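You operate a simulated robot arm through the tools that you are given. There is no shell and no other tool. Be economical: measure what you need, move in short steps, check, and stop when the job is done.

You run a simulated two-armed robot. Do the job below in one go: nothing can be reset, and whatever is moved stays where it is left.

## Task
On the wall worktop surface, fold the dish cloth in half.

It is judged by the outcome, as a careful person would: the job done as asked, and still so three seconds after it is handed in. It fails if anything else is knocked over, pushed out of place, dropped, spilled or broken. Flat cloth is picked up by pressing the open fingertips on it (5 to 10 N) and closing them slowly along it; thin cloth reads only 2 to 8 mm in the jaws.

## Robot
Two 7-joint arms with two-finger parallel grippers on one trunk, on a base that drives. Base frame: it is fixed to the floor where the robot stands at the start and does not move with it; the origin is under the middle of the robot, x ahead of it, y to its left, z up. Units: m, degrees, N and s.
The left shoulder is at the start at [0.07, 0.163, 1.12], the right one opposite. Places, roughly: wall worktop surface [0.5, -0.5, 0.9]. Payload 3.43 kg a hand.
The TCP of each hand is the grasp point between the finger pads, 0.034 m short of the fingertips. In the tool frame z runs along the fingers and y along their closing line. Largest opening 0.128 m; finger width 0.024, thickness 0.012; the body of the gripper, 0.048 by 0.13 m, starts 0.096 m behind the TCP.
Orientation is told as [roll, pitch, yaw] about the base's x, y, z axes, in that order, counted from this pose: with the fingers straight down and closing along the base's y, the tool's x points along the base's -x, its y along +y and its z along -z.

## Interface
- The arms move only by the tool apply_moves. It takes "left_rows", "right_rows" or both (then of equal length, played together; a hand with none holds still); each is a list of rows, each an object of numbers (a shift or turn left out is 0, a gripper value left out holds the last): "x", "y", "z": the shift along the base's x, y, z in m; "rx", "ry", "rz": the turn, a rotation vector about the base's x, y, z in degrees; "gripper": the finger opening in m, from 0 to 0.128. In form: [{"x": .., "y": .., "z": .., "rx": .., "ry": .., "rz": .., "gripper": ..}, ...]. A call has 1 to 8 rows; each row is the pose to reach, as a shift and turn from the pose commanded when the call began. Rows are played at 5 a second. More than 0.05 m and 8.6 degrees between two rows, or a gripper value outside its range, and nothing of the call is played. A pose out of reach is approached as far as the arm can. The call stops where the force on the tool passes 40 N (or 10 N more than at its start, if that is more) or the arm is blocked; 0.2 s more then pass. Each finger travels about 0.153 m/s and halts on what it meets, pressing with about 35 N; the grip force reading is that of the motor and also rises with nothing between the fingers. The clock runs only during rows and for 0.2 s after the last one: add rows that repeat a pose to give the fingers time. The reply holds the time, the measured pose of the TCP, the force on the tool along the base axes, the opening and the grip force, in the units named above and with some noise.
- Cameras (640 x 400 px; columns grow to the right, rows downward): "scene" is now at [0.1247, 0.0134, 1.3616]; the picture's right is [0.13, -0.99, 0.00], its down [-0.53, -0.07, -0.85] and it looks along [0.84, 0.11, -0.53] (base axes); focal length 288 px, centre (320, 200). "left" rides on the left gripper at [-0.036, 0, -0.098] in its tool frame; the picture's right is [0.00, -1.00, 0.00], its down [0.97, 0.00, -0.24] and it looks along [0.24, 0.00, 0.97] (tool axes); focal length 218 px, centre (320, 200). "right" rides on the right gripper at [-0.036, 0, -0.098] in its tool frame; the picture's right is [0.00, -1.00, 0.00], its down [0.97, 0.00, -0.24] and it looks along [0.24, 0.00, 0.97] (tool axes); focal length 218 px, centre (320, 200).
- get_image(camera): a new picture of that camera. It takes no simulated time.
- slide_trunk(by): slides the trunk up (or, below 0, down) by that many m; the arms and the scene camera ride with it, the base frame stays. It gives what a move gives, with no picture.
- steer(legs): drives the robot by 1 to 6 legs, each [ahead, left, turn to the left] in m, m and degrees, along the robot's own axes; the way and the turn of a leg run together, so that a leg with both is an arc; at most 1.5 m and 180 degrees a leg. The arms and the cameras ride along, it lands a little off, and it stops where it bumps. It gives what a move gives.
- pan_tilt(pan, tilt): turns the head with the scene camera to pan (to the left, within 86 degrees either way) and tilt (down, from -29 to 69), counted from straight ahead of the robot. It gives what a move gives.
- point_at(camera, pixels): there is no depth. For up to 12 entries [column, row, z] of the newest picture of that camera ("zoom" is the newest enlarged one), the place [x, y] in the base frame at which the ray of that pixel passes the height z, good to about 0.002 m, but the place of the scene camera against the robot may be out by one fixed shift of up to 0.018 m in any direction. It takes no simulated time.
- enlarge(camera, box): a new picture of the part [left, top, right, bottom] of that camera's present view, enlarged. It takes no simulated time.
- job_done(): hands the job in; it is judged then, once.

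Keep the steps short. Do not move on a guess: measure, check each grasp and each placing, and mend mistakes. In all there are 80 turns and 78 pictures (those below and enlarged ones count). Leave the grippers open and the arms clear of the work at the hand-in unless told otherwise, and finish with a single line.

The tools are called after "Request:" by a JSON object that holds its "api" and its "payload". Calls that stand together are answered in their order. apply_moves: Moves the arms, as the interface text tells. Its arguments: {"type":"object","properties":{"left_rows":{"type":"array","items":{"type":"object","properties":{"x":{"type":"number"},"y":{"type":"number"},"z":{"type":"number"},"rx":{"type":"number"},"ry":{"type":"number"},"rz":{"type":"number"},"gripper":{"type":"number"}}}},"right_rows":{"type":"array","items":{"type":"object","properties":{"x":{"type":"number"},"y":{"type":"number"},"z":{"type":"number"},"rx":{"type":"number"},"ry":{"type":"number"},"rz":{"type":"number"},"gripper":{"type":"number"}}}}},"required":[]} The other tools are called the same way: slide_trunk (by) slides the trunk up or down; steer (legs) drives the base; pan_tilt (pan, tilt) turns the head that bears the scene camera; get_image (camera) takes a picture; point_at (camera, pixels) gives the place at which the rays of pixels pass given heights; enlarge (camera, box) takes an enlarged picture of a part of a camera's view; job_done () hands the job in.

At the start:

```text
t: 0.0
left_eef_pos: [0.5403, 0.2675, 1.1206]
left_orientation: [0.0, 0.0, 0.0]
left_contact_force: [0.3, -1.0, 0.5]
left_finger_gap: 0.1283
left_finger_force: 0.1
right_eef_pos: [0.6634, -0.243, 1.0985]
right_orientation: [0.0, 0.0, 0.0]
right_contact_force: [-0.3, 0.3, 0.1]
right_finger_gap: 0.1281
right_finger_force: 0.1
trunk travel left (down, up): [-0.6, 0.34]
robot x, y, heading: [-0.0009, 0.0022, 0.1]
head pan, tilt: [7.3, 32.1]
```

scene: 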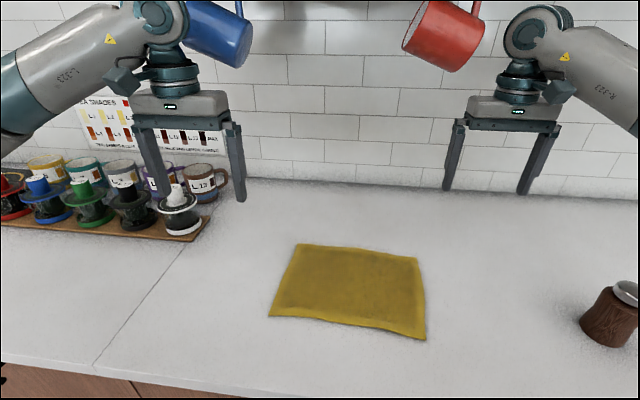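
right: 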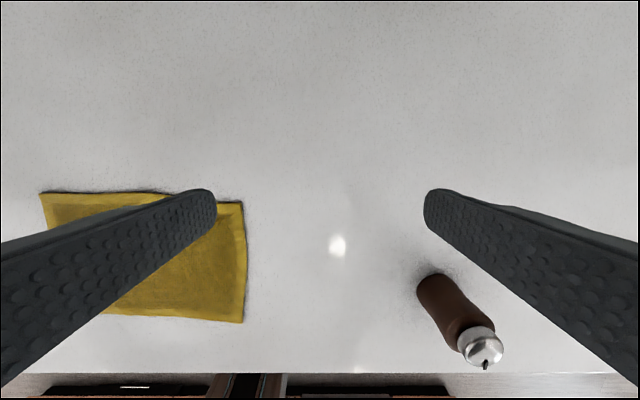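
left: 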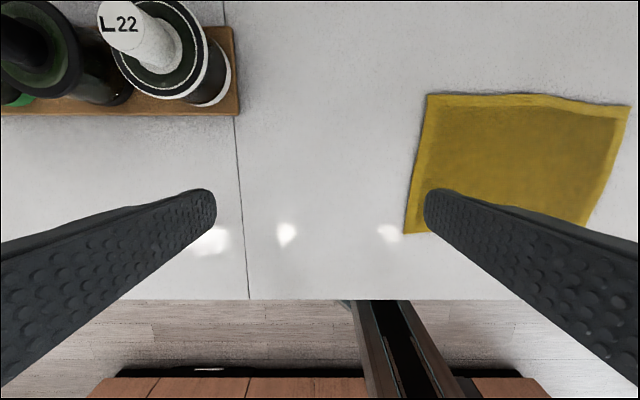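

I see the yellow cloth flat on the worktop. I measure its corners from the scene, right and left cameras.

Request:
{"api": "point_at", "payload": {"camera": "scene", "pixels": [[297, 244, 0.862], [417, 258, 0.862], [425, 340, 0.862], [269, 316, 0.862], [360, 250, 0.862], [345, 325, 0.862]]}}

Request:
{"api": "point_at", "payload": {"camera": "right", "pixels": [[40, 193, 0.862], [242, 202, 0.862], [243, 322, 0.862], [338, 372, 0.86]]}}

Request:
{"api": "point_at", "payload": {"camera": "left", "pixels": [[428, 95, 0.862], [628, 106, 0.862], [406, 233, 0.862], [300, 299, 0.86]]}}

```text
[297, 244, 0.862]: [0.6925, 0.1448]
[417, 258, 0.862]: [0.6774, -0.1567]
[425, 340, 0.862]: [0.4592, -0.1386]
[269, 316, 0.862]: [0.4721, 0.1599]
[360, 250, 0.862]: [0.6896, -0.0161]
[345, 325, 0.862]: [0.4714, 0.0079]
```

```text
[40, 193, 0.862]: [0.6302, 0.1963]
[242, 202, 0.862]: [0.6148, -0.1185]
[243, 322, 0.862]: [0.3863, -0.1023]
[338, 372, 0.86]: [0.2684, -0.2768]
```

```text
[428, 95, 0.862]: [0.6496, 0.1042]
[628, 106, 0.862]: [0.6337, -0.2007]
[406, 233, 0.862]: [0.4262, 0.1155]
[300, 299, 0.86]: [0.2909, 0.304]
```

The cameras disagree at z = 0.862. Triangulating the far corners puts the cloth at about z = 0.911. I re-measure at that height.

Request:
{"api": "point_at", "payload": {"camera": "scene", "pixels": [[297, 244, 0.911], [417, 258, 0.911], [425, 340, 0.911], [269, 316, 0.911], [360, 250, 0.911], [345, 325, 0.911], [315, 390, 0.91], [585, 320, 0.91], [205, 230, 0.91]]}}

Request:
{"api": "point_at", "payload": {"camera": "right", "pixels": [[40, 193, 0.911], [242, 202, 0.911], [243, 322, 0.911], [338, 372, 0.91], [425, 285, 0.93]]}}

Request:
{"api": "point_at", "payload": {"camera": "left", "pixels": [[428, 95, 0.911], [628, 106, 0.911], [406, 233, 0.911], [300, 299, 0.91], [240, 113, 0.92]]}}

Request:
{"api": "enlarge", "payload": {"camera": "scene", "box": [240, 220, 460, 358]}}

```text
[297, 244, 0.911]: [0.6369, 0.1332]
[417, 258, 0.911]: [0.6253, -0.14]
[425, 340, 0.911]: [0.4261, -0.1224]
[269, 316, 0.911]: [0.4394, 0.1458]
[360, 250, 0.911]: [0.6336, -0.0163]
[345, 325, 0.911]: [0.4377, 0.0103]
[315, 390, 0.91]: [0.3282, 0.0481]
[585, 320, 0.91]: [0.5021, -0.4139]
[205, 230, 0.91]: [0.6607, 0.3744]
```

```text
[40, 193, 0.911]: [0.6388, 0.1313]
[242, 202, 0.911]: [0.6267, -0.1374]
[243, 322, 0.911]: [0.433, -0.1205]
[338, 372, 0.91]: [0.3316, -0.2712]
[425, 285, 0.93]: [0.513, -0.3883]
```

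```text
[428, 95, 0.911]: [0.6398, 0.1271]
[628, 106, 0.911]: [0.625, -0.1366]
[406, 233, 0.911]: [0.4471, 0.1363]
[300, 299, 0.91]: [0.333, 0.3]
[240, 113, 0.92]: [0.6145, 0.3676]
```

```text
2.90 times, centred on (350, 289) of scene
```

zoom: 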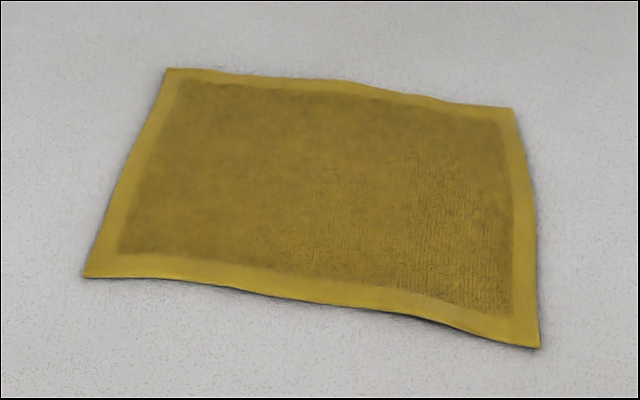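

Now the cameras agree: the cloth corners are about FL (0.639, 0.130), FR (0.626, -0.138), NR (0.431, -0.121) and NL (0.444, 0.139) at z≈0.911. I plan to pinch the near edge by both corners, with the fingers closing along x, and fold it over to the far edge. First I bring both hands above the near corners, turning them ±90°.

Request:
{"api": "apply_moves", "payload": {"left_rows": [{"x": -0.009, "y": -0.014, "z": -0.005, "rz": 8, "gripper": 0.1}, {"x": -0.018, "y": -0.028, "z": -0.01, "rz": 16, "gripper": 0.07}, {"x": -0.027, "y": -0.042, "z": -0.02, "rz": 24, "gripper": 0.04}, {"x": -0.036, "y": -0.056, "z": -0.03, "rz": 32, "gripper": 0.036}, {"x": -0.045, "y": -0.07, "z": -0.04, "rz": 40}, {"x": -0.054, "y": -0.084, "z": -0.05, "rz": 48}, {"x": -0.063, "y": -0.098, "z": -0.055, "rz": 56}, {"x": -0.072, "y": -0.112, "z": -0.06, "rz": 64}], "right_rows": [{"x": -0.021, "y": 0.013, "z": -0.005, "rz": -8, "gripper": 0.1}, {"x": -0.042, "y": 0.026, "z": -0.01, "rz": -16, "gripper": 0.07}, {"x": -0.063, "y": 0.039, "z": -0.015, "rz": -24, "gripper": 0.04}, {"x": -0.084, "y": 0.052, "z": -0.02, "rz": -32, "gripper": 0.036}, {"x": -0.105, "y": 0.065, "z": -0.025, "rz": -40}, {"x": -0.126, "y": 0.078, "z": -0.03, "rz": -48}, {"x": -0.147, "y": 0.091, "z": -0.035, "rz": -56}, {"x": -0.168, "y": 0.104, "z": -0.04, "rz": -64}]}}

```text
t: 1.8
left_eef_pos: [0.4662, 0.1544, 1.0603]
left_orientation: [0.1, 0.0, 64.1]
left_contact_force: [0.6, 0.3, 0.2]
left_finger_gap: 0.036
left_finger_force: 0.1
right_eef_pos: [0.4936, -0.1379, 1.0598]
right_orientation: [0.0, 0.0, -64.1]
right_contact_force: [-0.3, 0.0, 0.4]
right_finger_gap: 0.0363
right_finger_force: 0.0
trunk travel left (down, up): [-0.6, 0.34]
robot x, y, heading: [-0.0022, -0.0009, -0.0]
head pan, tilt: [7.3, 32.1]
```

Both hands tracked well. I finish the turn and come above the near corners at z = 1.0.

Request:
{"api": "apply_moves", "payload": {"left_rows": [{"x": -0.006, "y": -0.01, "z": -0.015, "rz": 6}, {"x": -0.012, "y": -0.02, "z": -0.03, "rz": 12}, {"x": -0.018, "y": -0.03, "z": -0.045, "rz": 18}, {"x": -0.024, "y": -0.039, "z": -0.06, "rz": 23}], "right_rows": [{"x": -0.015, "y": 0.0095, "z": -0.015, "rz": -7.2}, {"x": -0.03, "y": 0.019, "z": -0.03, "rz": -14.4}, {"x": -0.045, "y": 0.0285, "z": -0.045, "rz": -21.6}, {"x": -0.06, "y": 0.038, "z": -0.06, "rz": -28.9}]}}

Request:
{"api": "get_image", "payload": {"camera": "left"}}

Request:
{"api": "get_image", "payload": {"camera": "right"}}

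Request:
{"api": "get_image", "payload": {"camera": "scene"}}

```text
t: 2.8
left_eef_pos: [0.4421, 0.117, 1.0003]
left_orientation: [0.0, 0.0, 87.2]
left_contact_force: [-0.8, 1.3, 0.4]
left_finger_gap: 0.0361
left_finger_force: 0.2
right_eef_pos: [0.4344, -0.1, 0.998]
right_orientation: [0.0, 0.0, -93.0]
right_contact_force: [-0.3, 0.1, 0.7]
right_finger_gap: 0.0361
right_finger_force: 0.0
trunk travel left (down, up): [-0.6, 0.34]
robot x, y, heading: [0.001, 0.0017, 0.1]
head pan, tilt: [7.3, 32.1]
```

```text
73 pictures are left
```

left: 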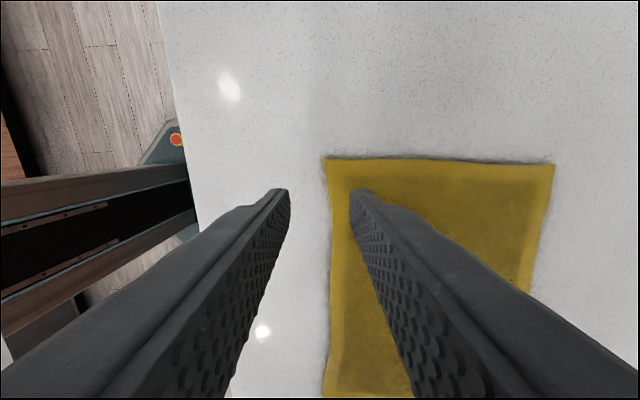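

```text
72 pictures are left
```

right: 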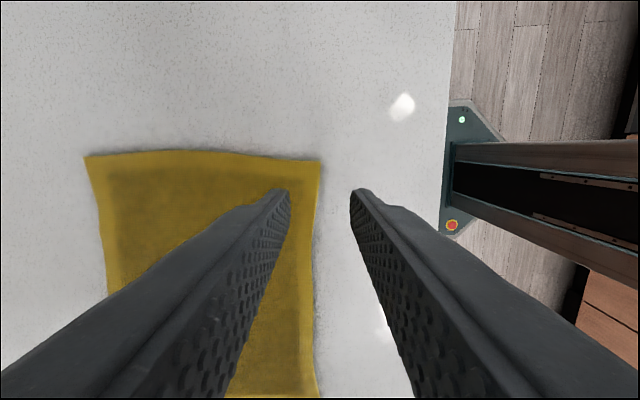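

```text
71 pictures are left
```

scene: 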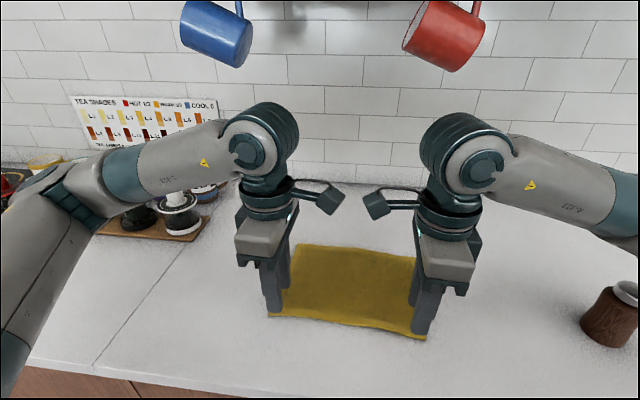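

I check the edge positions in the hand cameras.

Request:
{"api": "point_at", "payload": {"camera": "left", "pixels": [[325, 159, 0.911], [332, 220, 0.911], [331, 280, 0.911], [553, 164, 0.911]]}}

Request:
{"api": "point_at", "payload": {"camera": "right", "pixels": [[320, 161, 0.911], [315, 220, 0.911], [314, 280, 0.911], [86, 157, 0.911]]}}

```text
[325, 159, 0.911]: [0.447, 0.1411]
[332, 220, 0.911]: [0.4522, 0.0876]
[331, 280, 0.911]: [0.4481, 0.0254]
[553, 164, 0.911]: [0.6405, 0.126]
```

```text
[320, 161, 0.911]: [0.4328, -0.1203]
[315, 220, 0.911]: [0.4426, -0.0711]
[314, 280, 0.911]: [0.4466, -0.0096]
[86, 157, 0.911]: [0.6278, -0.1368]
```

The edge is at x≈0.449 under the left hand and 0.437 under the right. I correct x slightly and descend to just above the cloth.

Request:
{"api": "apply_moves", "payload": {"left_rows": [{"x": 0.006, "z": -0.02}, {"x": 0.006, "z": -0.04}, {"x": 0.006, "z": -0.047}, {"x": 0.006, "z": -0.05}], "right_rows": [{"x": 0.003, "z": -0.02}, {"x": 0.003, "z": -0.038}, {"x": 0.003, "z": -0.045}, {"x": 0.003, "z": -0.048}]}}

Request:
{"api": "get_image", "payload": {"camera": "left"}}

Request:
{"api": "get_image", "payload": {"camera": "right"}}

```text
t: 3.8
left_eef_pos: [0.4496, 0.1168, 0.9495]
left_orientation: [0.0, 0.0, 87.1]
left_contact_force: [0.4, 0.0, 0.3]
left_finger_gap: 0.0361
left_finger_force: 0.0
right_eef_pos: [0.438, -0.101, 0.9487]
right_orientation: [0.0, 0.1, -92.8]
right_contact_force: [0.2, -0.1, 0.4]
right_finger_gap: 0.036
right_finger_force: 0.1
trunk travel left (down, up): [-0.6, 0.34]
robot x, y, heading: [-0.0004, 0.0013, -0.1]
head pan, tilt: [7.3, 32.1]
```

```text
70 pictures are left
```

left: 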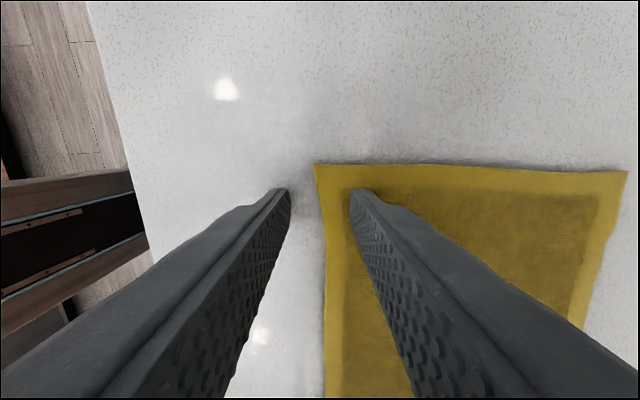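

```text
69 pictures are left
```

right: 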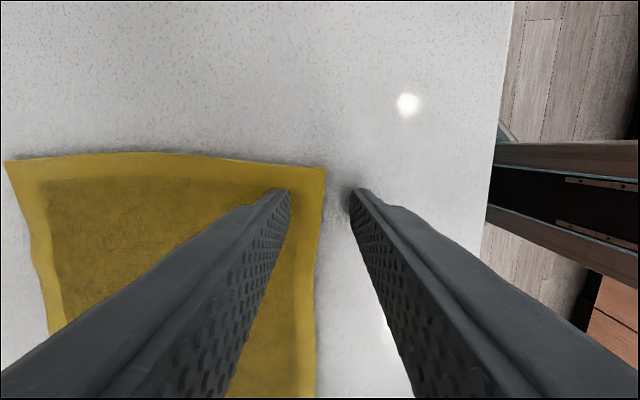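

Each jaw straddles the near edge. Now I press down in 2 mm steps.

Request:
{"api": "apply_moves", "payload": {"left_rows": [{"z": -0.002}, {"z": -0.004}, {"z": -0.005}], "right_rows": [{"z": -0.002}, {"z": -0.004}, {"z": -0.005}]}}

```text
t: 4.6
left_eef_pos: [0.4477, 0.1167, 0.9468]
left_orientation: [-0.2, 0.1, 87.0]
left_contact_force: [0.3, 0.7, 4.5]
left_finger_gap: 0.0366
left_finger_force: 0.2
right_eef_pos: [0.4376, -0.1008, 0.9466]
right_orientation: [0.2, 0.0, -93.0]
right_contact_force: [1.3, -0.8, 5.9]
right_finger_gap: 0.0366
right_finger_force: 0.5
trunk travel left (down, up): [-0.6, 0.34]
robot x, y, heading: [-0.0016, -0.0018, 0.0]
head pan, tilt: [7.3, 32.1]
```

Contact is 4.5 N and 5.9 N. I press 1.5 mm more and close slowly, moving the hands along x so the inner finger stays put.

Request:
{"api": "apply_moves", "payload": {"left_rows": [{"z": -0.0015, "gripper": 0.036}, {"x": 0.002, "z": -0.0015, "gripper": 0.031}, {"x": 0.005, "z": -0.0015, "gripper": 0.026}, {"x": 0.007, "z": -0.0015, "gripper": 0.021}, {"x": 0.01, "z": -0.0015, "gripper": 0.016}, {"x": 0.012, "z": -0.0015, "gripper": 0.01}, {"x": 0.015, "z": -0.0015, "gripper": 0.004}, {"x": 0.016, "z": -0.0015, "gripper": 0.0}], "right_rows": [{"z": -0.001, "gripper": 0.036}, {"x": 0.002, "z": -0.001, "gripper": 0.031}, {"x": 0.005, "z": -0.001, "gripper": 0.026}, {"x": 0.007, "z": -0.001, "gripper": 0.021}, {"x": 0.01, "z": -0.001, "gripper": 0.016}, {"x": 0.012, "z": -0.001, "gripper": 0.01}, {"x": 0.015, "z": -0.001, "gripper": 0.004}, {"x": 0.016, "z": -0.001, "gripper": 0.0}]}}

Request:
{"api": "get_image", "payload": {"camera": "left"}}

Request:
{"api": "get_image", "payload": {"camera": "right"}}

```text
t: 6.4
left_eef_pos: [0.4607, 0.1178, 0.9473]
left_orientation: [-0.2, 0.1, 87.0]
left_contact_force: [-0.9, 0.6, 5.3]
left_finger_gap: 0.0023
left_finger_force: 35.1
right_eef_pos: [0.4504, -0.1003, 0.9511]
right_orientation: [0.7, -0.1, -93.0]
right_contact_force: [-1.3, 0.1, -0.1]
right_finger_gap: 0.0037
right_finger_force: 34.8
trunk travel left (down, up): [-0.6, 0.34]
robot x, y, heading: [0.0002, -0.0003, -0.3]
head pan, tilt: [7.3, 32.1]
```

```text
68 pictures are left
```

left: 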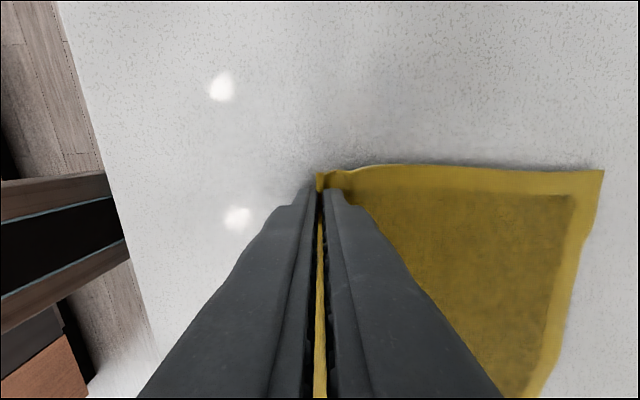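

```text
67 pictures are left
```

right: 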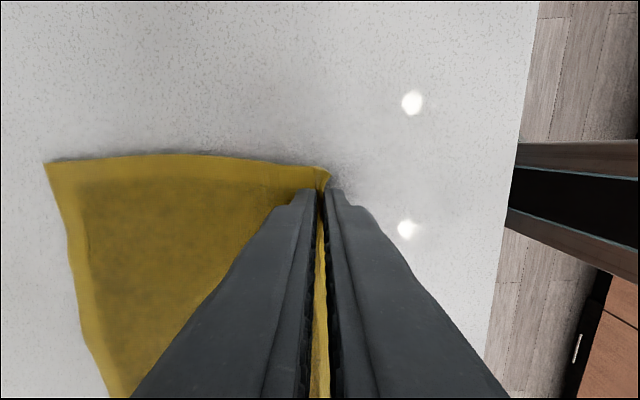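

Both jaws read thin cloth (2.3 and 3.7 mm), and the edge shows between the fingers. I lift 4 cm with a little forward travel to test the grips.

Request:
{"api": "apply_moves", "payload": {"left_rows": [{"z": 0.012}, {"x": 0.003, "z": 0.025}, {"x": 0.008, "z": 0.04}], "right_rows": [{"z": 0.012}, {"x": 0.003, "z": 0.025}, {"x": 0.008, "z": 0.04}]}}

Request:
{"api": "get_image", "payload": {"camera": "scene"}}

Request:
{"api": "get_image", "payload": {"camera": "right"}}

Request:
{"api": "get_image", "payload": {"camera": "left"}}

```text
t: 7.2
left_eef_pos: [0.4728, 0.1157, 0.9845]
left_orientation: [0.0, 0.0, 87.2]
left_contact_force: [0.0, 0.6, -0.7]
left_finger_gap: 0.0023
left_finger_force: 35.4
right_eef_pos: [0.4621, -0.0999, 0.9826]
right_orientation: [-0.1, 0.0, -92.7]
right_contact_force: [-0.2, 0.1, -0.5]
right_finger_gap: 0.0035
right_finger_force: 35.0
trunk travel left (down, up): [-0.6, 0.34]
robot x, y, heading: [-0.0017, 0.0024, -0.1]
head pan, tilt: [7.3, 32.1]
```

```text
66 pictures are left
```

scene: 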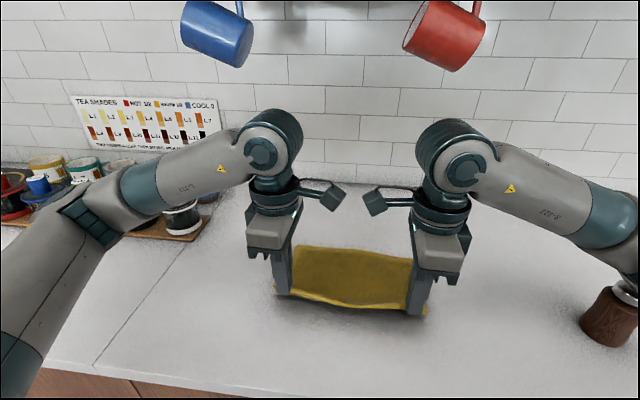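

```text
65 pictures are left
```

right: 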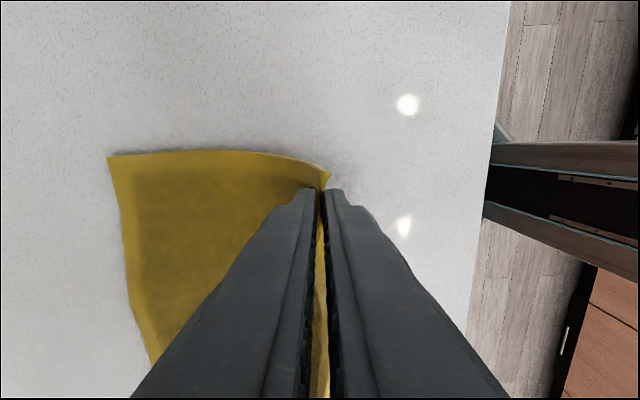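

```text
64 pictures are left
```

left: 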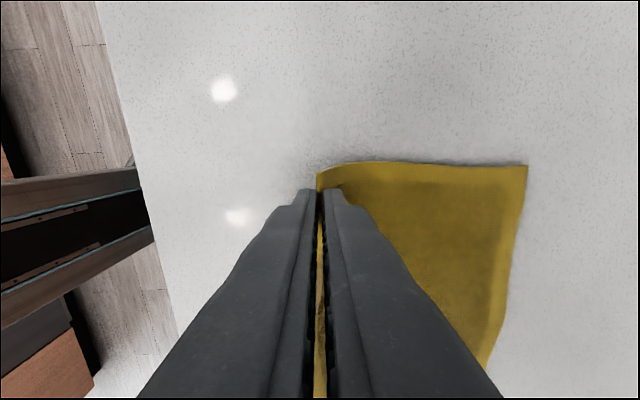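

Both grips hold, and the near edge hangs cleanly between the hands. I measure the far corners now.

Request:
{"api": "point_at", "payload": {"camera": "right", "pixels": [[108, 157, 0.911]]}}

Request:
{"api": "point_at", "payload": {"camera": "left", "pixels": [[527, 166, 0.911]]}}

```text
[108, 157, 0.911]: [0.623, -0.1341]
```

```text
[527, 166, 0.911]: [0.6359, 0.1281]
```

The far corners have barely moved: (0.636, 0.128) and (0.623, -0.134). I start the fold arc and tilt the fingers gradually so the edge leans forward. I stop partway to check.

Request:
{"api": "apply_moves", "payload": {"left_rows": [{"x": 0.015, "z": 0.014, "ry": 2}, {"x": 0.031, "z": 0.0264, "ry": 4}, {"x": 0.047, "z": 0.035, "ry": 6}, {"x": 0.0632, "z": 0.0392, "ry": 8}, {"x": 0.0906, "z": 0.0388, "ry": 12}, {"x": 0.114, "z": 0.0298, "ry": 18}, {"x": 0.1343, "z": 0.0166, "ry": 24}], "right_rows": [{"x": 0.015, "z": 0.014, "ry": 2}, {"x": 0.031, "z": 0.0264, "ry": 4}, {"x": 0.047, "z": 0.035, "ry": 6}, {"x": 0.0632, "z": 0.0392, "ry": 8}, {"x": 0.0906, "z": 0.0388, "ry": 12}, {"x": 0.114, "z": 0.0298, "ry": 18}, {"x": 0.1343, "z": 0.0166, "ry": 24}]}}

Request:
{"api": "get_image", "payload": {"camera": "scene"}}

Request:
{"api": "get_image", "payload": {"camera": "left"}}

Request:
{"api": "get_image", "payload": {"camera": "right"}}

```text
t: 8.8
left_eef_pos: [0.6083, 0.1157, 1.0002]
left_orientation: [24.1, 1.3, 87.3]
left_contact_force: [0.4, -0.7, -1.0]
left_finger_gap: 0.0023
left_finger_force: 34.8
right_eef_pos: [0.5985, -0.1026, 0.9992]
right_orientation: [-24.0, -1.1, -92.7]
right_contact_force: [-0.2, -0.1, 0.1]
right_finger_gap: 0.0035
right_finger_force: 35.4
trunk travel left (down, up): [-0.6, 0.34]
robot x, y, heading: [-0.0016, 0.0024, 0.1]
head pan, tilt: [7.3, 32.1]
```

```text
63 pictures are left
```

scene: 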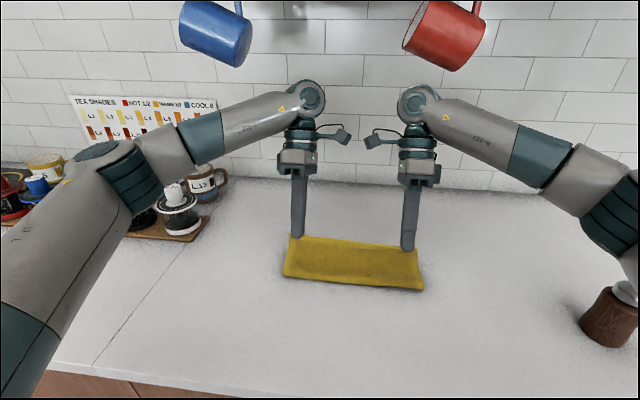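

```text
62 pictures are left
```

left: 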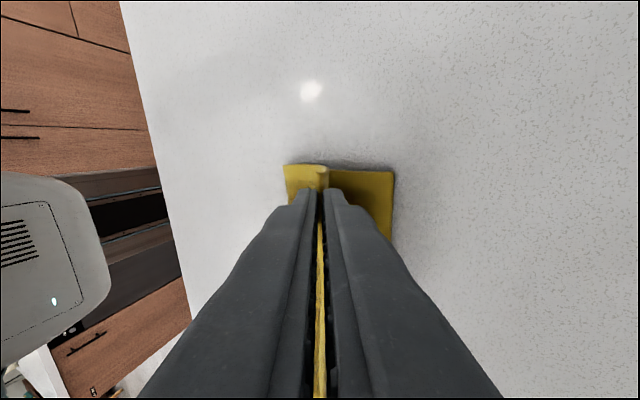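

```text
61 pictures are left
```

right: 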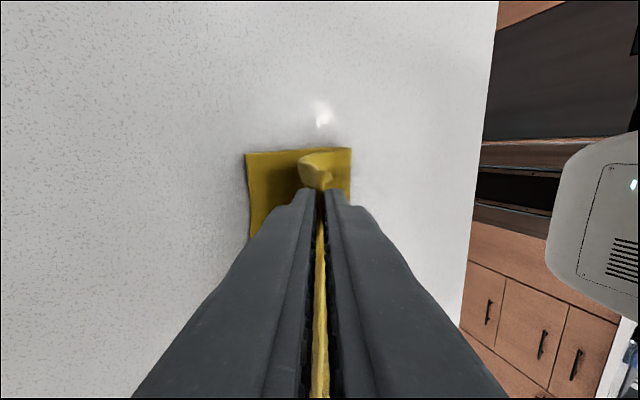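

The fold is forming well. I check the far corners and the near fold crease.

Request:
{"api": "point_at", "payload": {"camera": "left", "pixels": [[394, 171, 0.911], [285, 165, 0.915]]}}

Request:
{"api": "point_at", "payload": {"camera": "right", "pixels": [[245, 153, 0.911], [351, 149, 0.915]]}}

Request:
{"api": "point_at", "payload": {"camera": "scene", "pixels": [[284, 276, 0.915], [423, 290, 0.915]]}}

```text
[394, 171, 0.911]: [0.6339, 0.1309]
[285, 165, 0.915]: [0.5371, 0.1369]
```

```text
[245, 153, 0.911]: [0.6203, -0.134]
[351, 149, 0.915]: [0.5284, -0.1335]
```

```text
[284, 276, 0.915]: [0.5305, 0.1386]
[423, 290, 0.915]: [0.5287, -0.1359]
```

The far edge is undisturbed and the crease is at the middle. I lower the edge onto the far half.

Request:
{"api": "apply_moves", "payload": {"left_rows": [{"x": 0.0172, "z": -0.0177, "ry": 6}, {"x": 0.026, "z": -0.0346, "ry": 6}, {"x": 0.031, "z": -0.0476, "ry": 6}], "right_rows": [{"x": 0.0172, "z": -0.0177, "ry": 6}, {"x": 0.026, "z": -0.0346, "ry": 6}, {"x": 0.031, "z": -0.0476, "ry": 6}]}}

Request:
{"api": "enlarge", "payload": {"camera": "scene", "box": [230, 200, 470, 350]}}

Request:
{"api": "get_image", "payload": {"camera": "left"}}

Request:
{"api": "get_image", "payload": {"camera": "right"}}

```text
t: 9.6
left_eef_pos: [0.6387, 0.1152, 0.9541]
left_orientation: [30.1, 1.5, 87.5]
left_contact_force: [0.4, 0.5, 0.2]
left_finger_gap: 0.0023
left_finger_force: 34.7
right_eef_pos: [0.627, -0.1015, 0.9515]
right_orientation: [-30.0, -1.5, -92.5]
right_contact_force: [0.6, -0.2, -0.4]
right_finger_gap: 0.0038
right_finger_force: 35.0
trunk travel left (down, up): [-0.6, 0.34]
robot x, y, heading: [0.001, -0.0002, 0.1]
head pan, tilt: [7.3, 32.1]
```

```text
2.67 times, centred on (350, 275) of scene
```

zoom: 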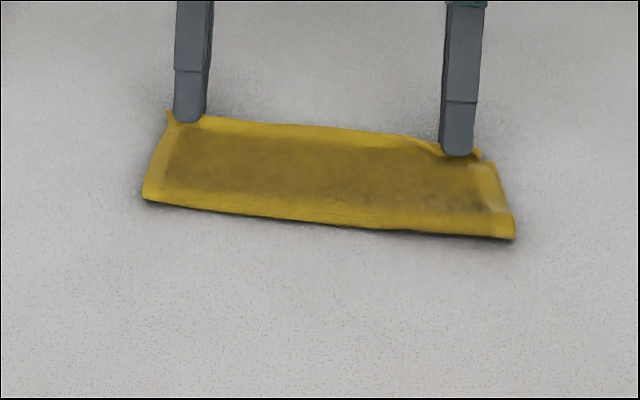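

```text
59 pictures are left
```

left: 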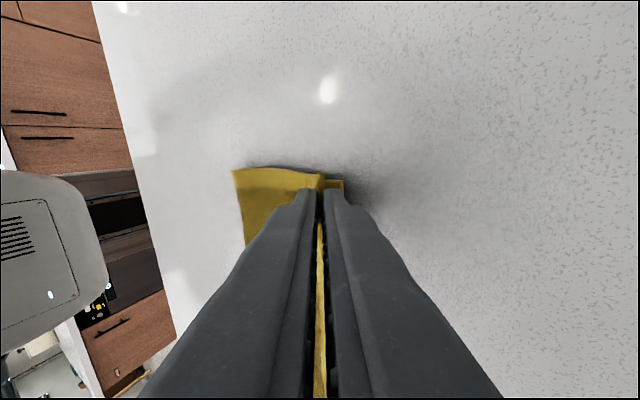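

```text
58 pictures are left
```

right: 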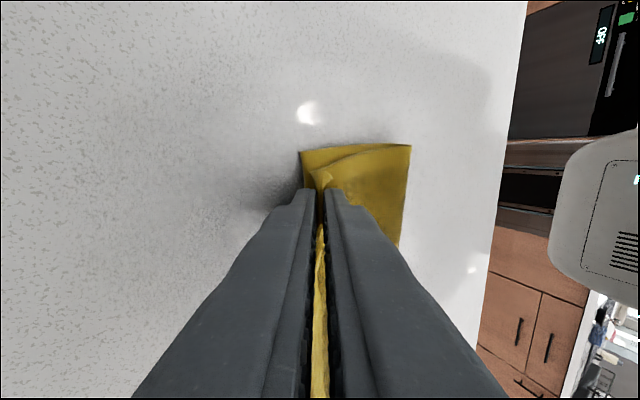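

The edge is on the far half. The tips are about 6 mm above the surface. I open the jaws a little, slowly, then back out along the finger axis (up and +x).

Request:
{"api": "apply_moves", "payload": {"left_rows": [{"z": -0.002}, {"z": -0.002, "gripper": 0.006}, {"z": -0.001, "gripper": 0.01}, {"z": 0.0, "gripper": 0.014}, {"z": 0.0, "gripper": 0.016}], "right_rows": [{"z": -0.002}, {"z": -0.002, "gripper": 0.006}, {"z": -0.001, "gripper": 0.01}, {"z": 0.0, "gripper": 0.014}, {"z": 0.0, "gripper": 0.016}]}}

Request:
{"api": "get_image", "payload": {"camera": "left"}}

Request:
{"api": "get_image", "payload": {"camera": "right"}}

```text
t: 10.8
left_eef_pos: [0.6384, 0.1156, 0.9547]
left_orientation: [30.0, 1.5, 87.3]
left_contact_force: [0.5, -0.3, -0.3]
left_finger_gap: 0.0159
left_finger_force: 0.1
right_eef_pos: [0.6273, -0.1016, 0.9533]
right_orientation: [-30.1, -1.5, -92.5]
right_contact_force: [0.4, 0.8, 0.0]
right_finger_gap: 0.0161
right_finger_force: 0.1
trunk travel left (down, up): [-0.6, 0.34]
robot x, y, heading: [-0.0017, -0.0028, -0.0]
head pan, tilt: [7.3, 32.1]
```

```text
57 pictures are left
```

left: 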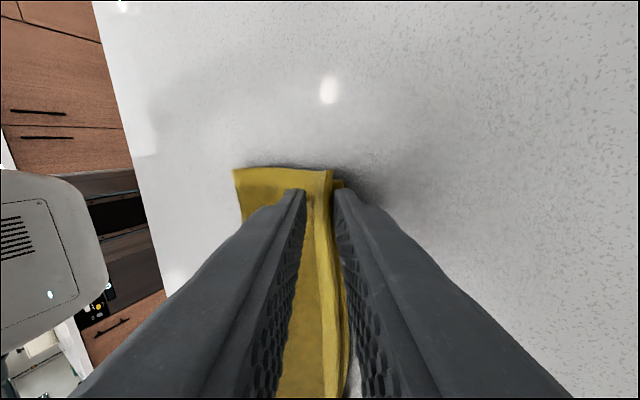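

```text
56 pictures are left
```

right: 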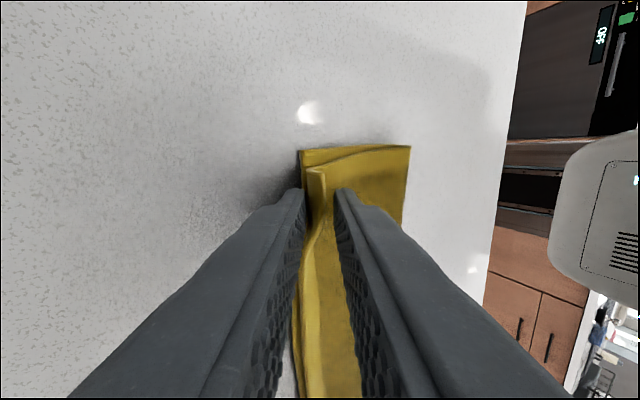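

The cloth is released from both. I back out along the finger axis.

Request:
{"api": "apply_moves", "payload": {"left_rows": [{"x": 0.005, "z": 0.0087}, {"x": 0.012, "z": 0.021}, {"x": 0.022, "z": 0.038}, {"x": 0.032, "z": 0.055}, {"x": 0.04, "z": 0.08}, {"x": 0.04, "z": 0.11}], "right_rows": [{"x": 0.005, "z": 0.0087}, {"x": 0.012, "z": 0.021}, {"x": 0.022, "z": 0.038}, {"x": 0.032, "z": 0.055}, {"x": 0.04, "z": 0.08}, {"x": 0.04, "z": 0.11}]}}

Request:
{"api": "enlarge", "payload": {"camera": "scene", "box": [250, 210, 450, 335]}}

Request:
{"api": "get_image", "payload": {"camera": "left"}}

Request:
{"api": "get_image", "payload": {"camera": "right"}}

```text
t: 12.2
left_eef_pos: [0.6767, 0.1147, 1.0653]
left_orientation: [29.8, 1.4, 87.4]
left_contact_force: [-0.7, -0.1, 0.3]
left_finger_gap: 0.0159
left_finger_force: 0.0
right_eef_pos: [0.6661, -0.1026, 1.0627]
right_orientation: [-29.8, -1.3, -92.5]
right_contact_force: [-0.3, 0.0, -0.5]
right_finger_gap: 0.0156
right_finger_force: 0.0
trunk travel left (down, up): [-0.6, 0.34]
robot x, y, heading: [-0.001, -0.0018, -0.0]
head pan, tilt: [7.3, 32.1]
```

```text
3.20 times, centred on (350, 272) of scene
```

zoom: 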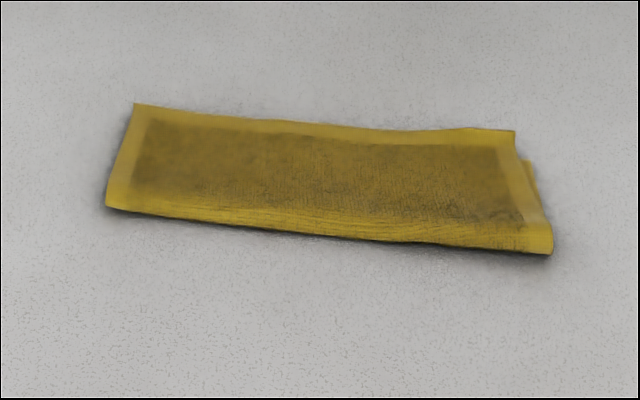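

```text
54 pictures are left
```

left: 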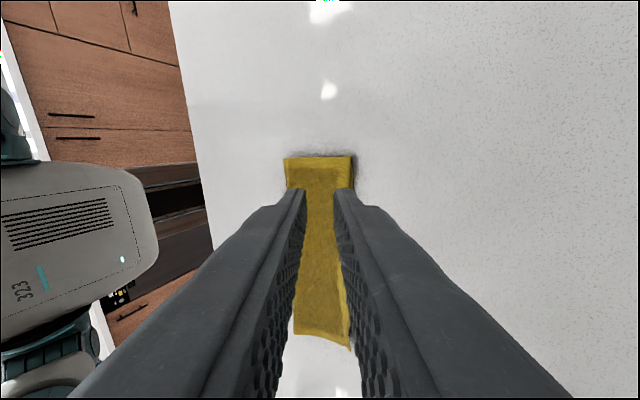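

```text
53 pictures are left
```

right: 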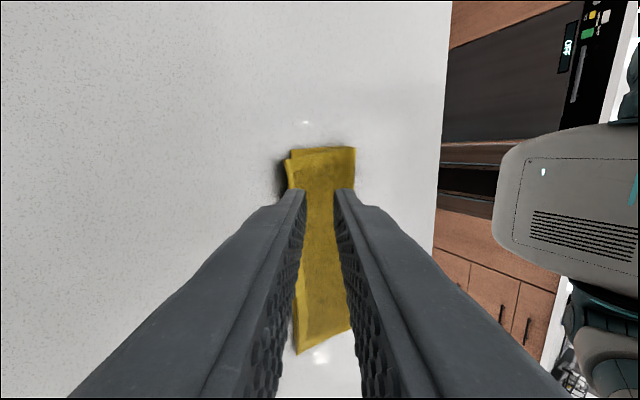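

It is a clean fold, with the top edge on the far edge. I withdraw the hands back and outward, open them and check the outcome.

Request:
{"api": "apply_moves", "payload": {"left_rows": [{"x": -0.02, "y": 0.01, "z": 0.03, "ry": -5, "gripper": 0.04}, {"x": -0.05, "y": 0.025, "z": 0.05, "ry": -10, "gripper": 0.07}, {"x": -0.08, "y": 0.04, "z": 0.06, "ry": -15, "gripper": 0.1}, {"x": -0.11, "y": 0.055, "z": 0.06, "ry": -20, "gripper": 0.12}, {"x": -0.14, "y": 0.07, "z": 0.06, "ry": -25}, {"x": -0.17, "y": 0.085, "z": 0.06, "ry": -30}, {"x": -0.19, "y": 0.1, "z": 0.06, "ry": -30}], "right_rows": [{"x": -0.02, "y": -0.01, "z": 0.03, "ry": -5, "gripper": 0.04}, {"x": -0.05, "y": -0.025, "z": 0.05, "ry": -10, "gripper": 0.07}, {"x": -0.08, "y": -0.04, "z": 0.06, "ry": -15, "gripper": 0.1}, {"x": -0.11, "y": -0.055, "z": 0.06, "ry": -20, "gripper": 0.12}, {"x": -0.14, "y": -0.07, "z": 0.06, "ry": -25}, {"x": -0.17, "y": -0.085, "z": 0.06, "ry": -30}, {"x": -0.19, "y": -0.1, "z": 0.06, "ry": -30}]}}

Request:
{"api": "get_image", "payload": {"camera": "scene"}}

Request:
{"api": "enlarge", "payload": {"camera": "scene", "box": [270, 220, 440, 326]}}

```text
t: 13.8
left_eef_pos: [0.4875, 0.2174, 1.1228]
left_orientation: [-0.1, 0.1, 87.0]
left_contact_force: [-0.9, -0.2, 0.1]
left_finger_gap: 0.1201
left_finger_force: 0.1
right_eef_pos: [0.4782, -0.2032, 1.1212]
right_orientation: [0.0, 0.0, -92.9]
right_contact_force: [-0.1, 0.3, -0.1]
right_finger_gap: 0.1201
right_finger_force: 0.0
trunk travel left (down, up): [-0.6, 0.34]
robot x, y, heading: [-0.0032, -0.0001, 0.1]
head pan, tilt: [7.3, 32.1]
```

```text
52 pictures are left
```

scene: 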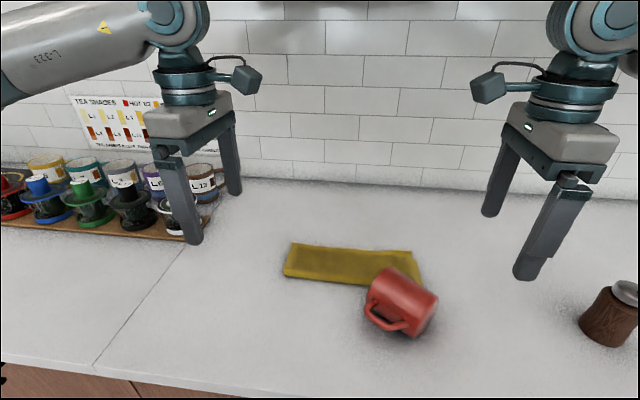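

```text
3.76 times, centred on (355, 273) of scene
```

zoom: 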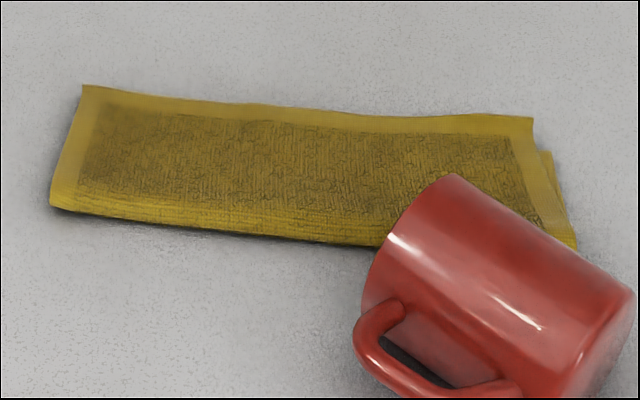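

The fold is good, but a red mug now lies on the worktop beside the cloth. It hung above before, so my retreat must have knocked it off. I no longer see the blue one either. I look up to find out what happened.

Request:
{"api": "pan_tilt", "payload": {"pan": 0, "tilt": 0}}

Request:
{"api": "get_image", "payload": {"camera": "scene"}}

Request:
{"api": "get_image", "payload": {"camera": "left"}}

Request:
{"api": "get_image", "payload": {"camera": "right"}}

```text
t: 14.8
left_eef_pos: [0.4895, 0.2169, 1.1231]
left_orientation: [-0.1, 0.0, 87.1]
left_contact_force: [-0.2, 0.1, 0.7]
left_finger_gap: 0.1204
left_finger_force: 0.0
right_eef_pos: [0.4789, -0.2016, 1.121]
right_orientation: [0.0, -0.1, -92.9]
right_contact_force: [0.0, 0.2, -0.2]
right_finger_gap: 0.1198
right_finger_force: 0.0
trunk travel left (down, up): [-0.6, 0.34]
robot x, y, heading: [0.0007, 0.0008, -0.2]
head pan, tilt: [0.0, 0.0]
```

```text
50 pictures are left
```

scene: 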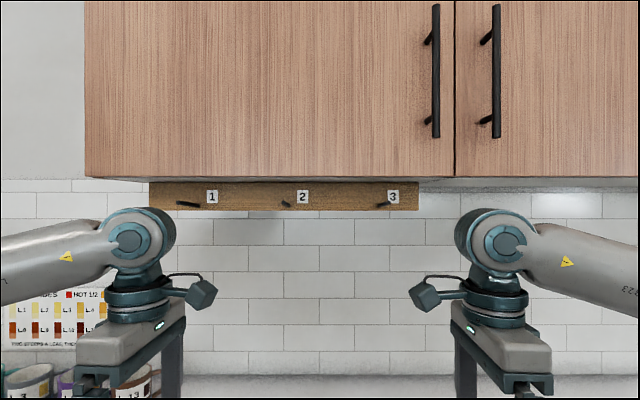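

```text
49 pictures are left
```

left: 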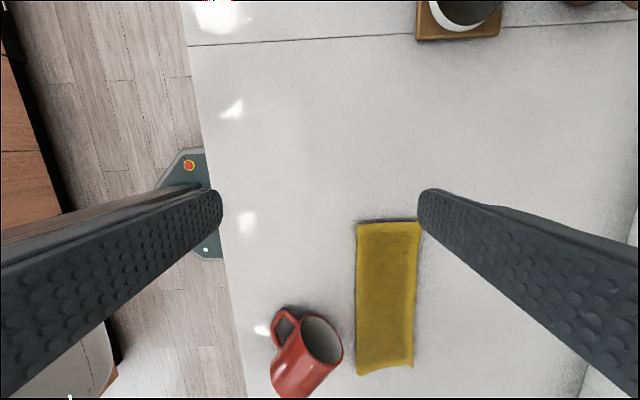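

```text
48 pictures are left
```

right: 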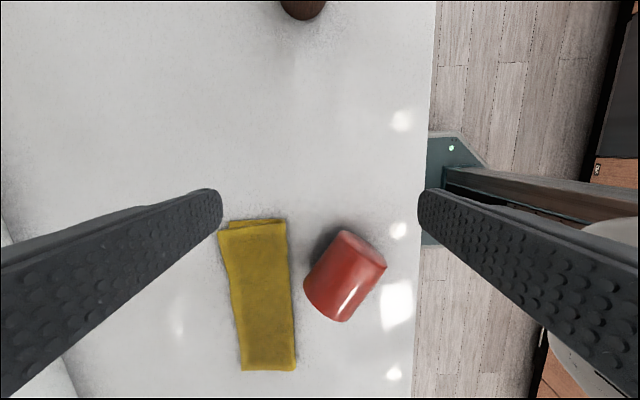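

Hooks 1 and 3 are empty: my wrists rising knocked both mugs off. I look for the blue one.

Request:
{"api": "pan_tilt", "payload": {"pan": 25, "tilt": 45}}

Request:
{"api": "get_image", "payload": {"camera": "scene"}}

Request:
{"api": "pan_tilt", "payload": {"pan": -10, "tilt": 60}}

Request:
{"api": "get_image", "payload": {"camera": "scene"}}

```text
t: 15.9
left_eef_pos: [0.4867, 0.2175, 1.1241]
left_orientation: [0.0, 0.0, 87.0]
left_contact_force: [0.4, 0.5, 0.0]
left_finger_gap: 0.1205
left_finger_force: 0.0
right_eef_pos: [0.478, -0.2007, 1.1209]
right_orientation: [0.0, 0.0, -92.9]
right_contact_force: [-0.1, -0.4, -0.3]
right_finger_gap: 0.12
right_finger_force: 0.0
trunk travel left (down, up): [-0.6, 0.34]
robot x, y, heading: [-0.0015, -0.0009, 0.0]
head pan, tilt: [25.0, 45.0]
```

```text
47 pictures are left
```

scene: 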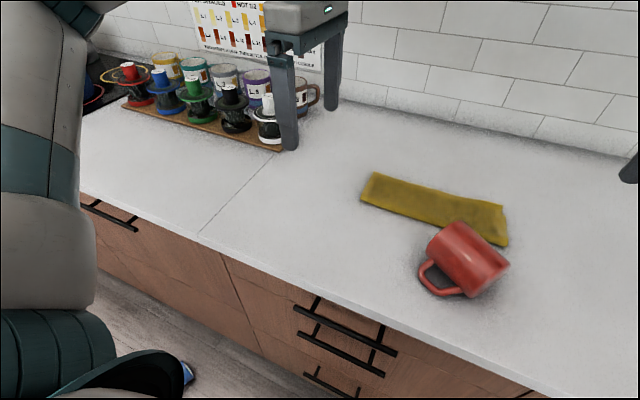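

```text
t: 16.9
left_eef_pos: [0.4875, 0.2173, 1.1227]
left_orientation: [0.1, 0.1, 87.0]
left_contact_force: [0.0, 0.8, 0.5]
left_finger_gap: 0.1201
left_finger_force: 0.1
right_eef_pos: [0.4795, -0.2017, 1.1212]
right_orientation: [-0.1, 0.0, -93.0]
right_contact_force: [-0.4, -0.1, 1.0]
right_finger_gap: 0.12
right_finger_force: 0.1
trunk travel left (down, up): [-0.6, 0.34]
robot x, y, heading: [0.002, 0.0016, 0.0]
head pan, tilt: [-10.0, 60.0]
```

```text
46 pictures are left
```

scene: 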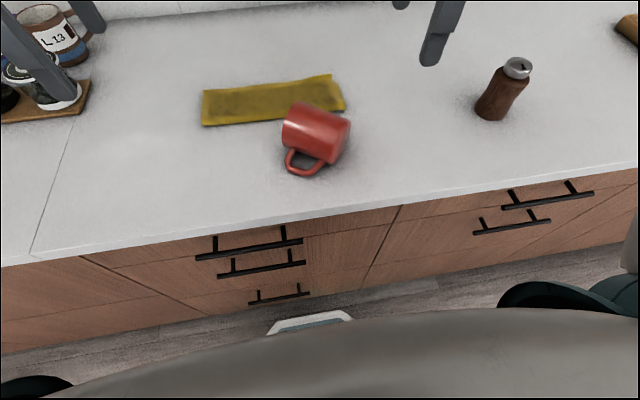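

Something blue shows on the floor near the base's left, at about (187, 372). I look there.

Request:
{"api": "pan_tilt", "payload": {"pan": 35, "tilt": 68}}

Request:
{"api": "get_image", "payload": {"camera": "scene"}}

Request:
{"api": "pan_tilt", "payload": {"pan": 15, "tilt": 68}}

Request:
{"api": "get_image", "payload": {"camera": "scene"}}

```text
t: 18.0
left_eef_pos: [0.4885, 0.217, 1.1224]
left_orientation: [0.0, -0.1, 87.0]
left_contact_force: [0.3, -0.6, -0.4]
left_finger_gap: 0.1203
left_finger_force: 0.1
right_eef_pos: [0.4785, -0.202, 1.1218]
right_orientation: [0.0, -0.1, -92.9]
right_contact_force: [0.0, 0.3, 0.6]
right_finger_gap: 0.1202
right_finger_force: 0.1
trunk travel left (down, up): [-0.6, 0.34]
robot x, y, heading: [-0.0009, 0.0033, -0.1]
head pan, tilt: [35.0, 68.0]
```

```text
45 pictures are left
```

scene: 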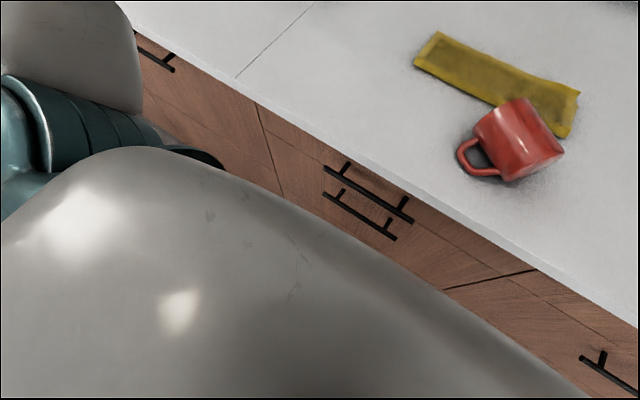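

```text
t: 18.9
left_eef_pos: [0.4878, 0.217, 1.1215]
left_orientation: [0.1, 0.0, 87.1]
left_contact_force: [0.3, 0.6, 0.0]
left_finger_gap: 0.1201
left_finger_force: 0.1
right_eef_pos: [0.4784, -0.2015, 1.1212]
right_orientation: [0.0, 0.0, -92.9]
right_contact_force: [-1.0, -1.2, 0.6]
right_finger_gap: 0.1205
right_finger_force: 0.0
trunk travel left (down, up): [-0.6, 0.34]
robot x, y, heading: [-0.0009, 0.0016, 0.1]
head pan, tilt: [15.0, 68.0]
```

```text
44 pictures are left
```

scene: 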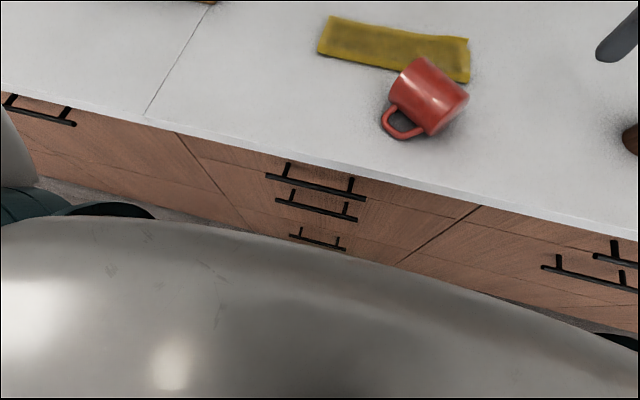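

The torso blocks the view there. I go back to the previous view, slightly less tilted, and measure the blue patch.

Request:
{"api": "pan_tilt", "payload": {"pan": 30, "tilt": 50}}

Request:
{"api": "get_image", "payload": {"camera": "scene"}}

```text
t: 19.7
left_eef_pos: [0.4881, 0.2177, 1.1221]
left_orientation: [0.1, 0.0, 87.0]
left_contact_force: [-0.2, -0.2, 0.5]
left_finger_gap: 0.1201
left_finger_force: 0.1
right_eef_pos: [0.4796, -0.2032, 1.1219]
right_orientation: [0.0, 0.1, -93.0]
right_contact_force: [0.8, -0.5, -0.6]
right_finger_gap: 0.1199
right_finger_force: 0.0
trunk travel left (down, up): [-0.6, 0.34]
robot x, y, heading: [0.0031, 0.0014, -0.1]
head pan, tilt: [30.0, 50.0]
```

```text
43 pictures are left
```

scene: 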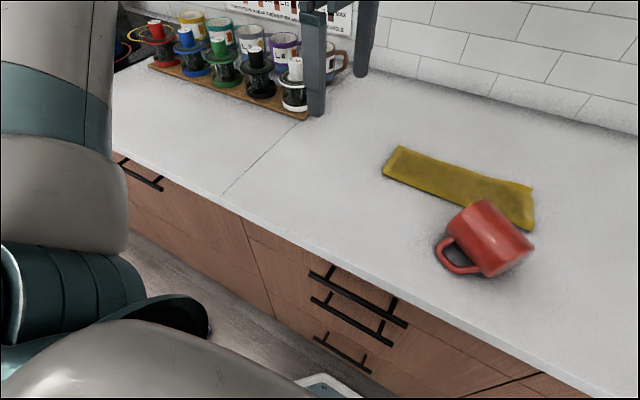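

The blue patch is hidden now. I return to the earlier view and enlarge that part.

Request:
{"api": "pan_tilt", "payload": {"pan": 25, "tilt": 45}}

Request:
{"api": "enlarge", "payload": {"camera": "scene", "box": [80, 300, 240, 400]}}

Request:
{"api": "point_at", "payload": {"camera": "scene", "pixels": [[187, 372, 0.05], [187, 372, 0.3], [187, 372, 0.5]]}}

Request:
{"api": "pan_tilt", "payload": {"pan": 70, "tilt": 50}}

Request:
{"api": "get_image", "payload": {"camera": "scene"}}

```text
t: 20.3
left_eef_pos: [0.4883, 0.2176, 1.1227]
left_orientation: [0.0, 0.0, 87.0]
left_contact_force: [0.6, -1.0, 0.6]
left_finger_gap: 0.1198
left_finger_force: 0.0
right_eef_pos: [0.4794, -0.2014, 1.1209]
right_orientation: [0.0, 0.1, -92.9]
right_contact_force: [0.1, -0.2, -0.9]
right_finger_gap: 0.1202
right_finger_force: 0.1
trunk travel left (down, up): [-0.6, 0.34]
robot x, y, heading: [-0.0018, -0.0011, -0.2]
head pan, tilt: [25.0, 45.0]
```

```text
4.00 times, centred on (160, 350) of scene
```

zoom: 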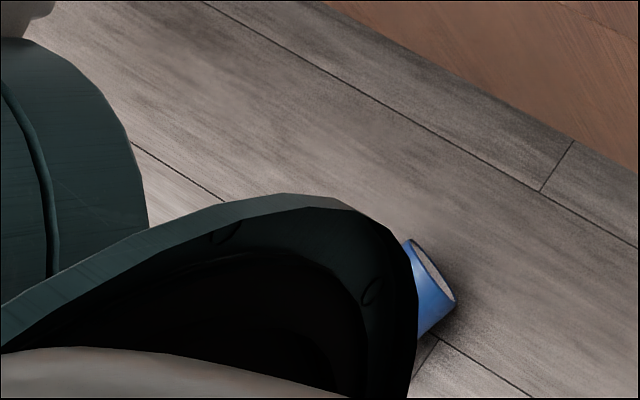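

```text
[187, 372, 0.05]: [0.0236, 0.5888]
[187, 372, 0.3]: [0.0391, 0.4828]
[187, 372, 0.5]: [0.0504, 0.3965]
```

```text
t: 21.4
left_eef_pos: [0.4873, 0.217, 1.1247]
left_orientation: [0.0, 0.0, 87.1]
left_contact_force: [-0.2, 0.5, -0.9]
left_finger_gap: 0.12
left_finger_force: 0.0
right_eef_pos: [0.4783, -0.202, 1.121]
right_orientation: [0.0, 0.0, -92.9]
right_contact_force: [0.0, 0.2, 0.4]
right_finger_gap: 0.12
right_finger_force: 0.0
trunk travel left (down, up): [-0.6, 0.34]
robot x, y, heading: [0.0034, -0.0014, -0.1]
head pan, tilt: [70.0, 50.0]
```

```text
41 pictures are left
```

scene: 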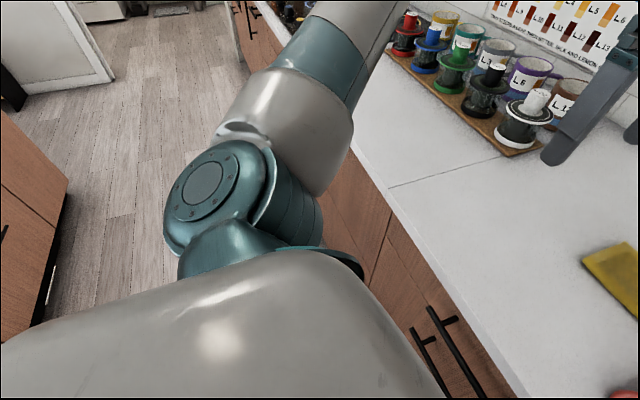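

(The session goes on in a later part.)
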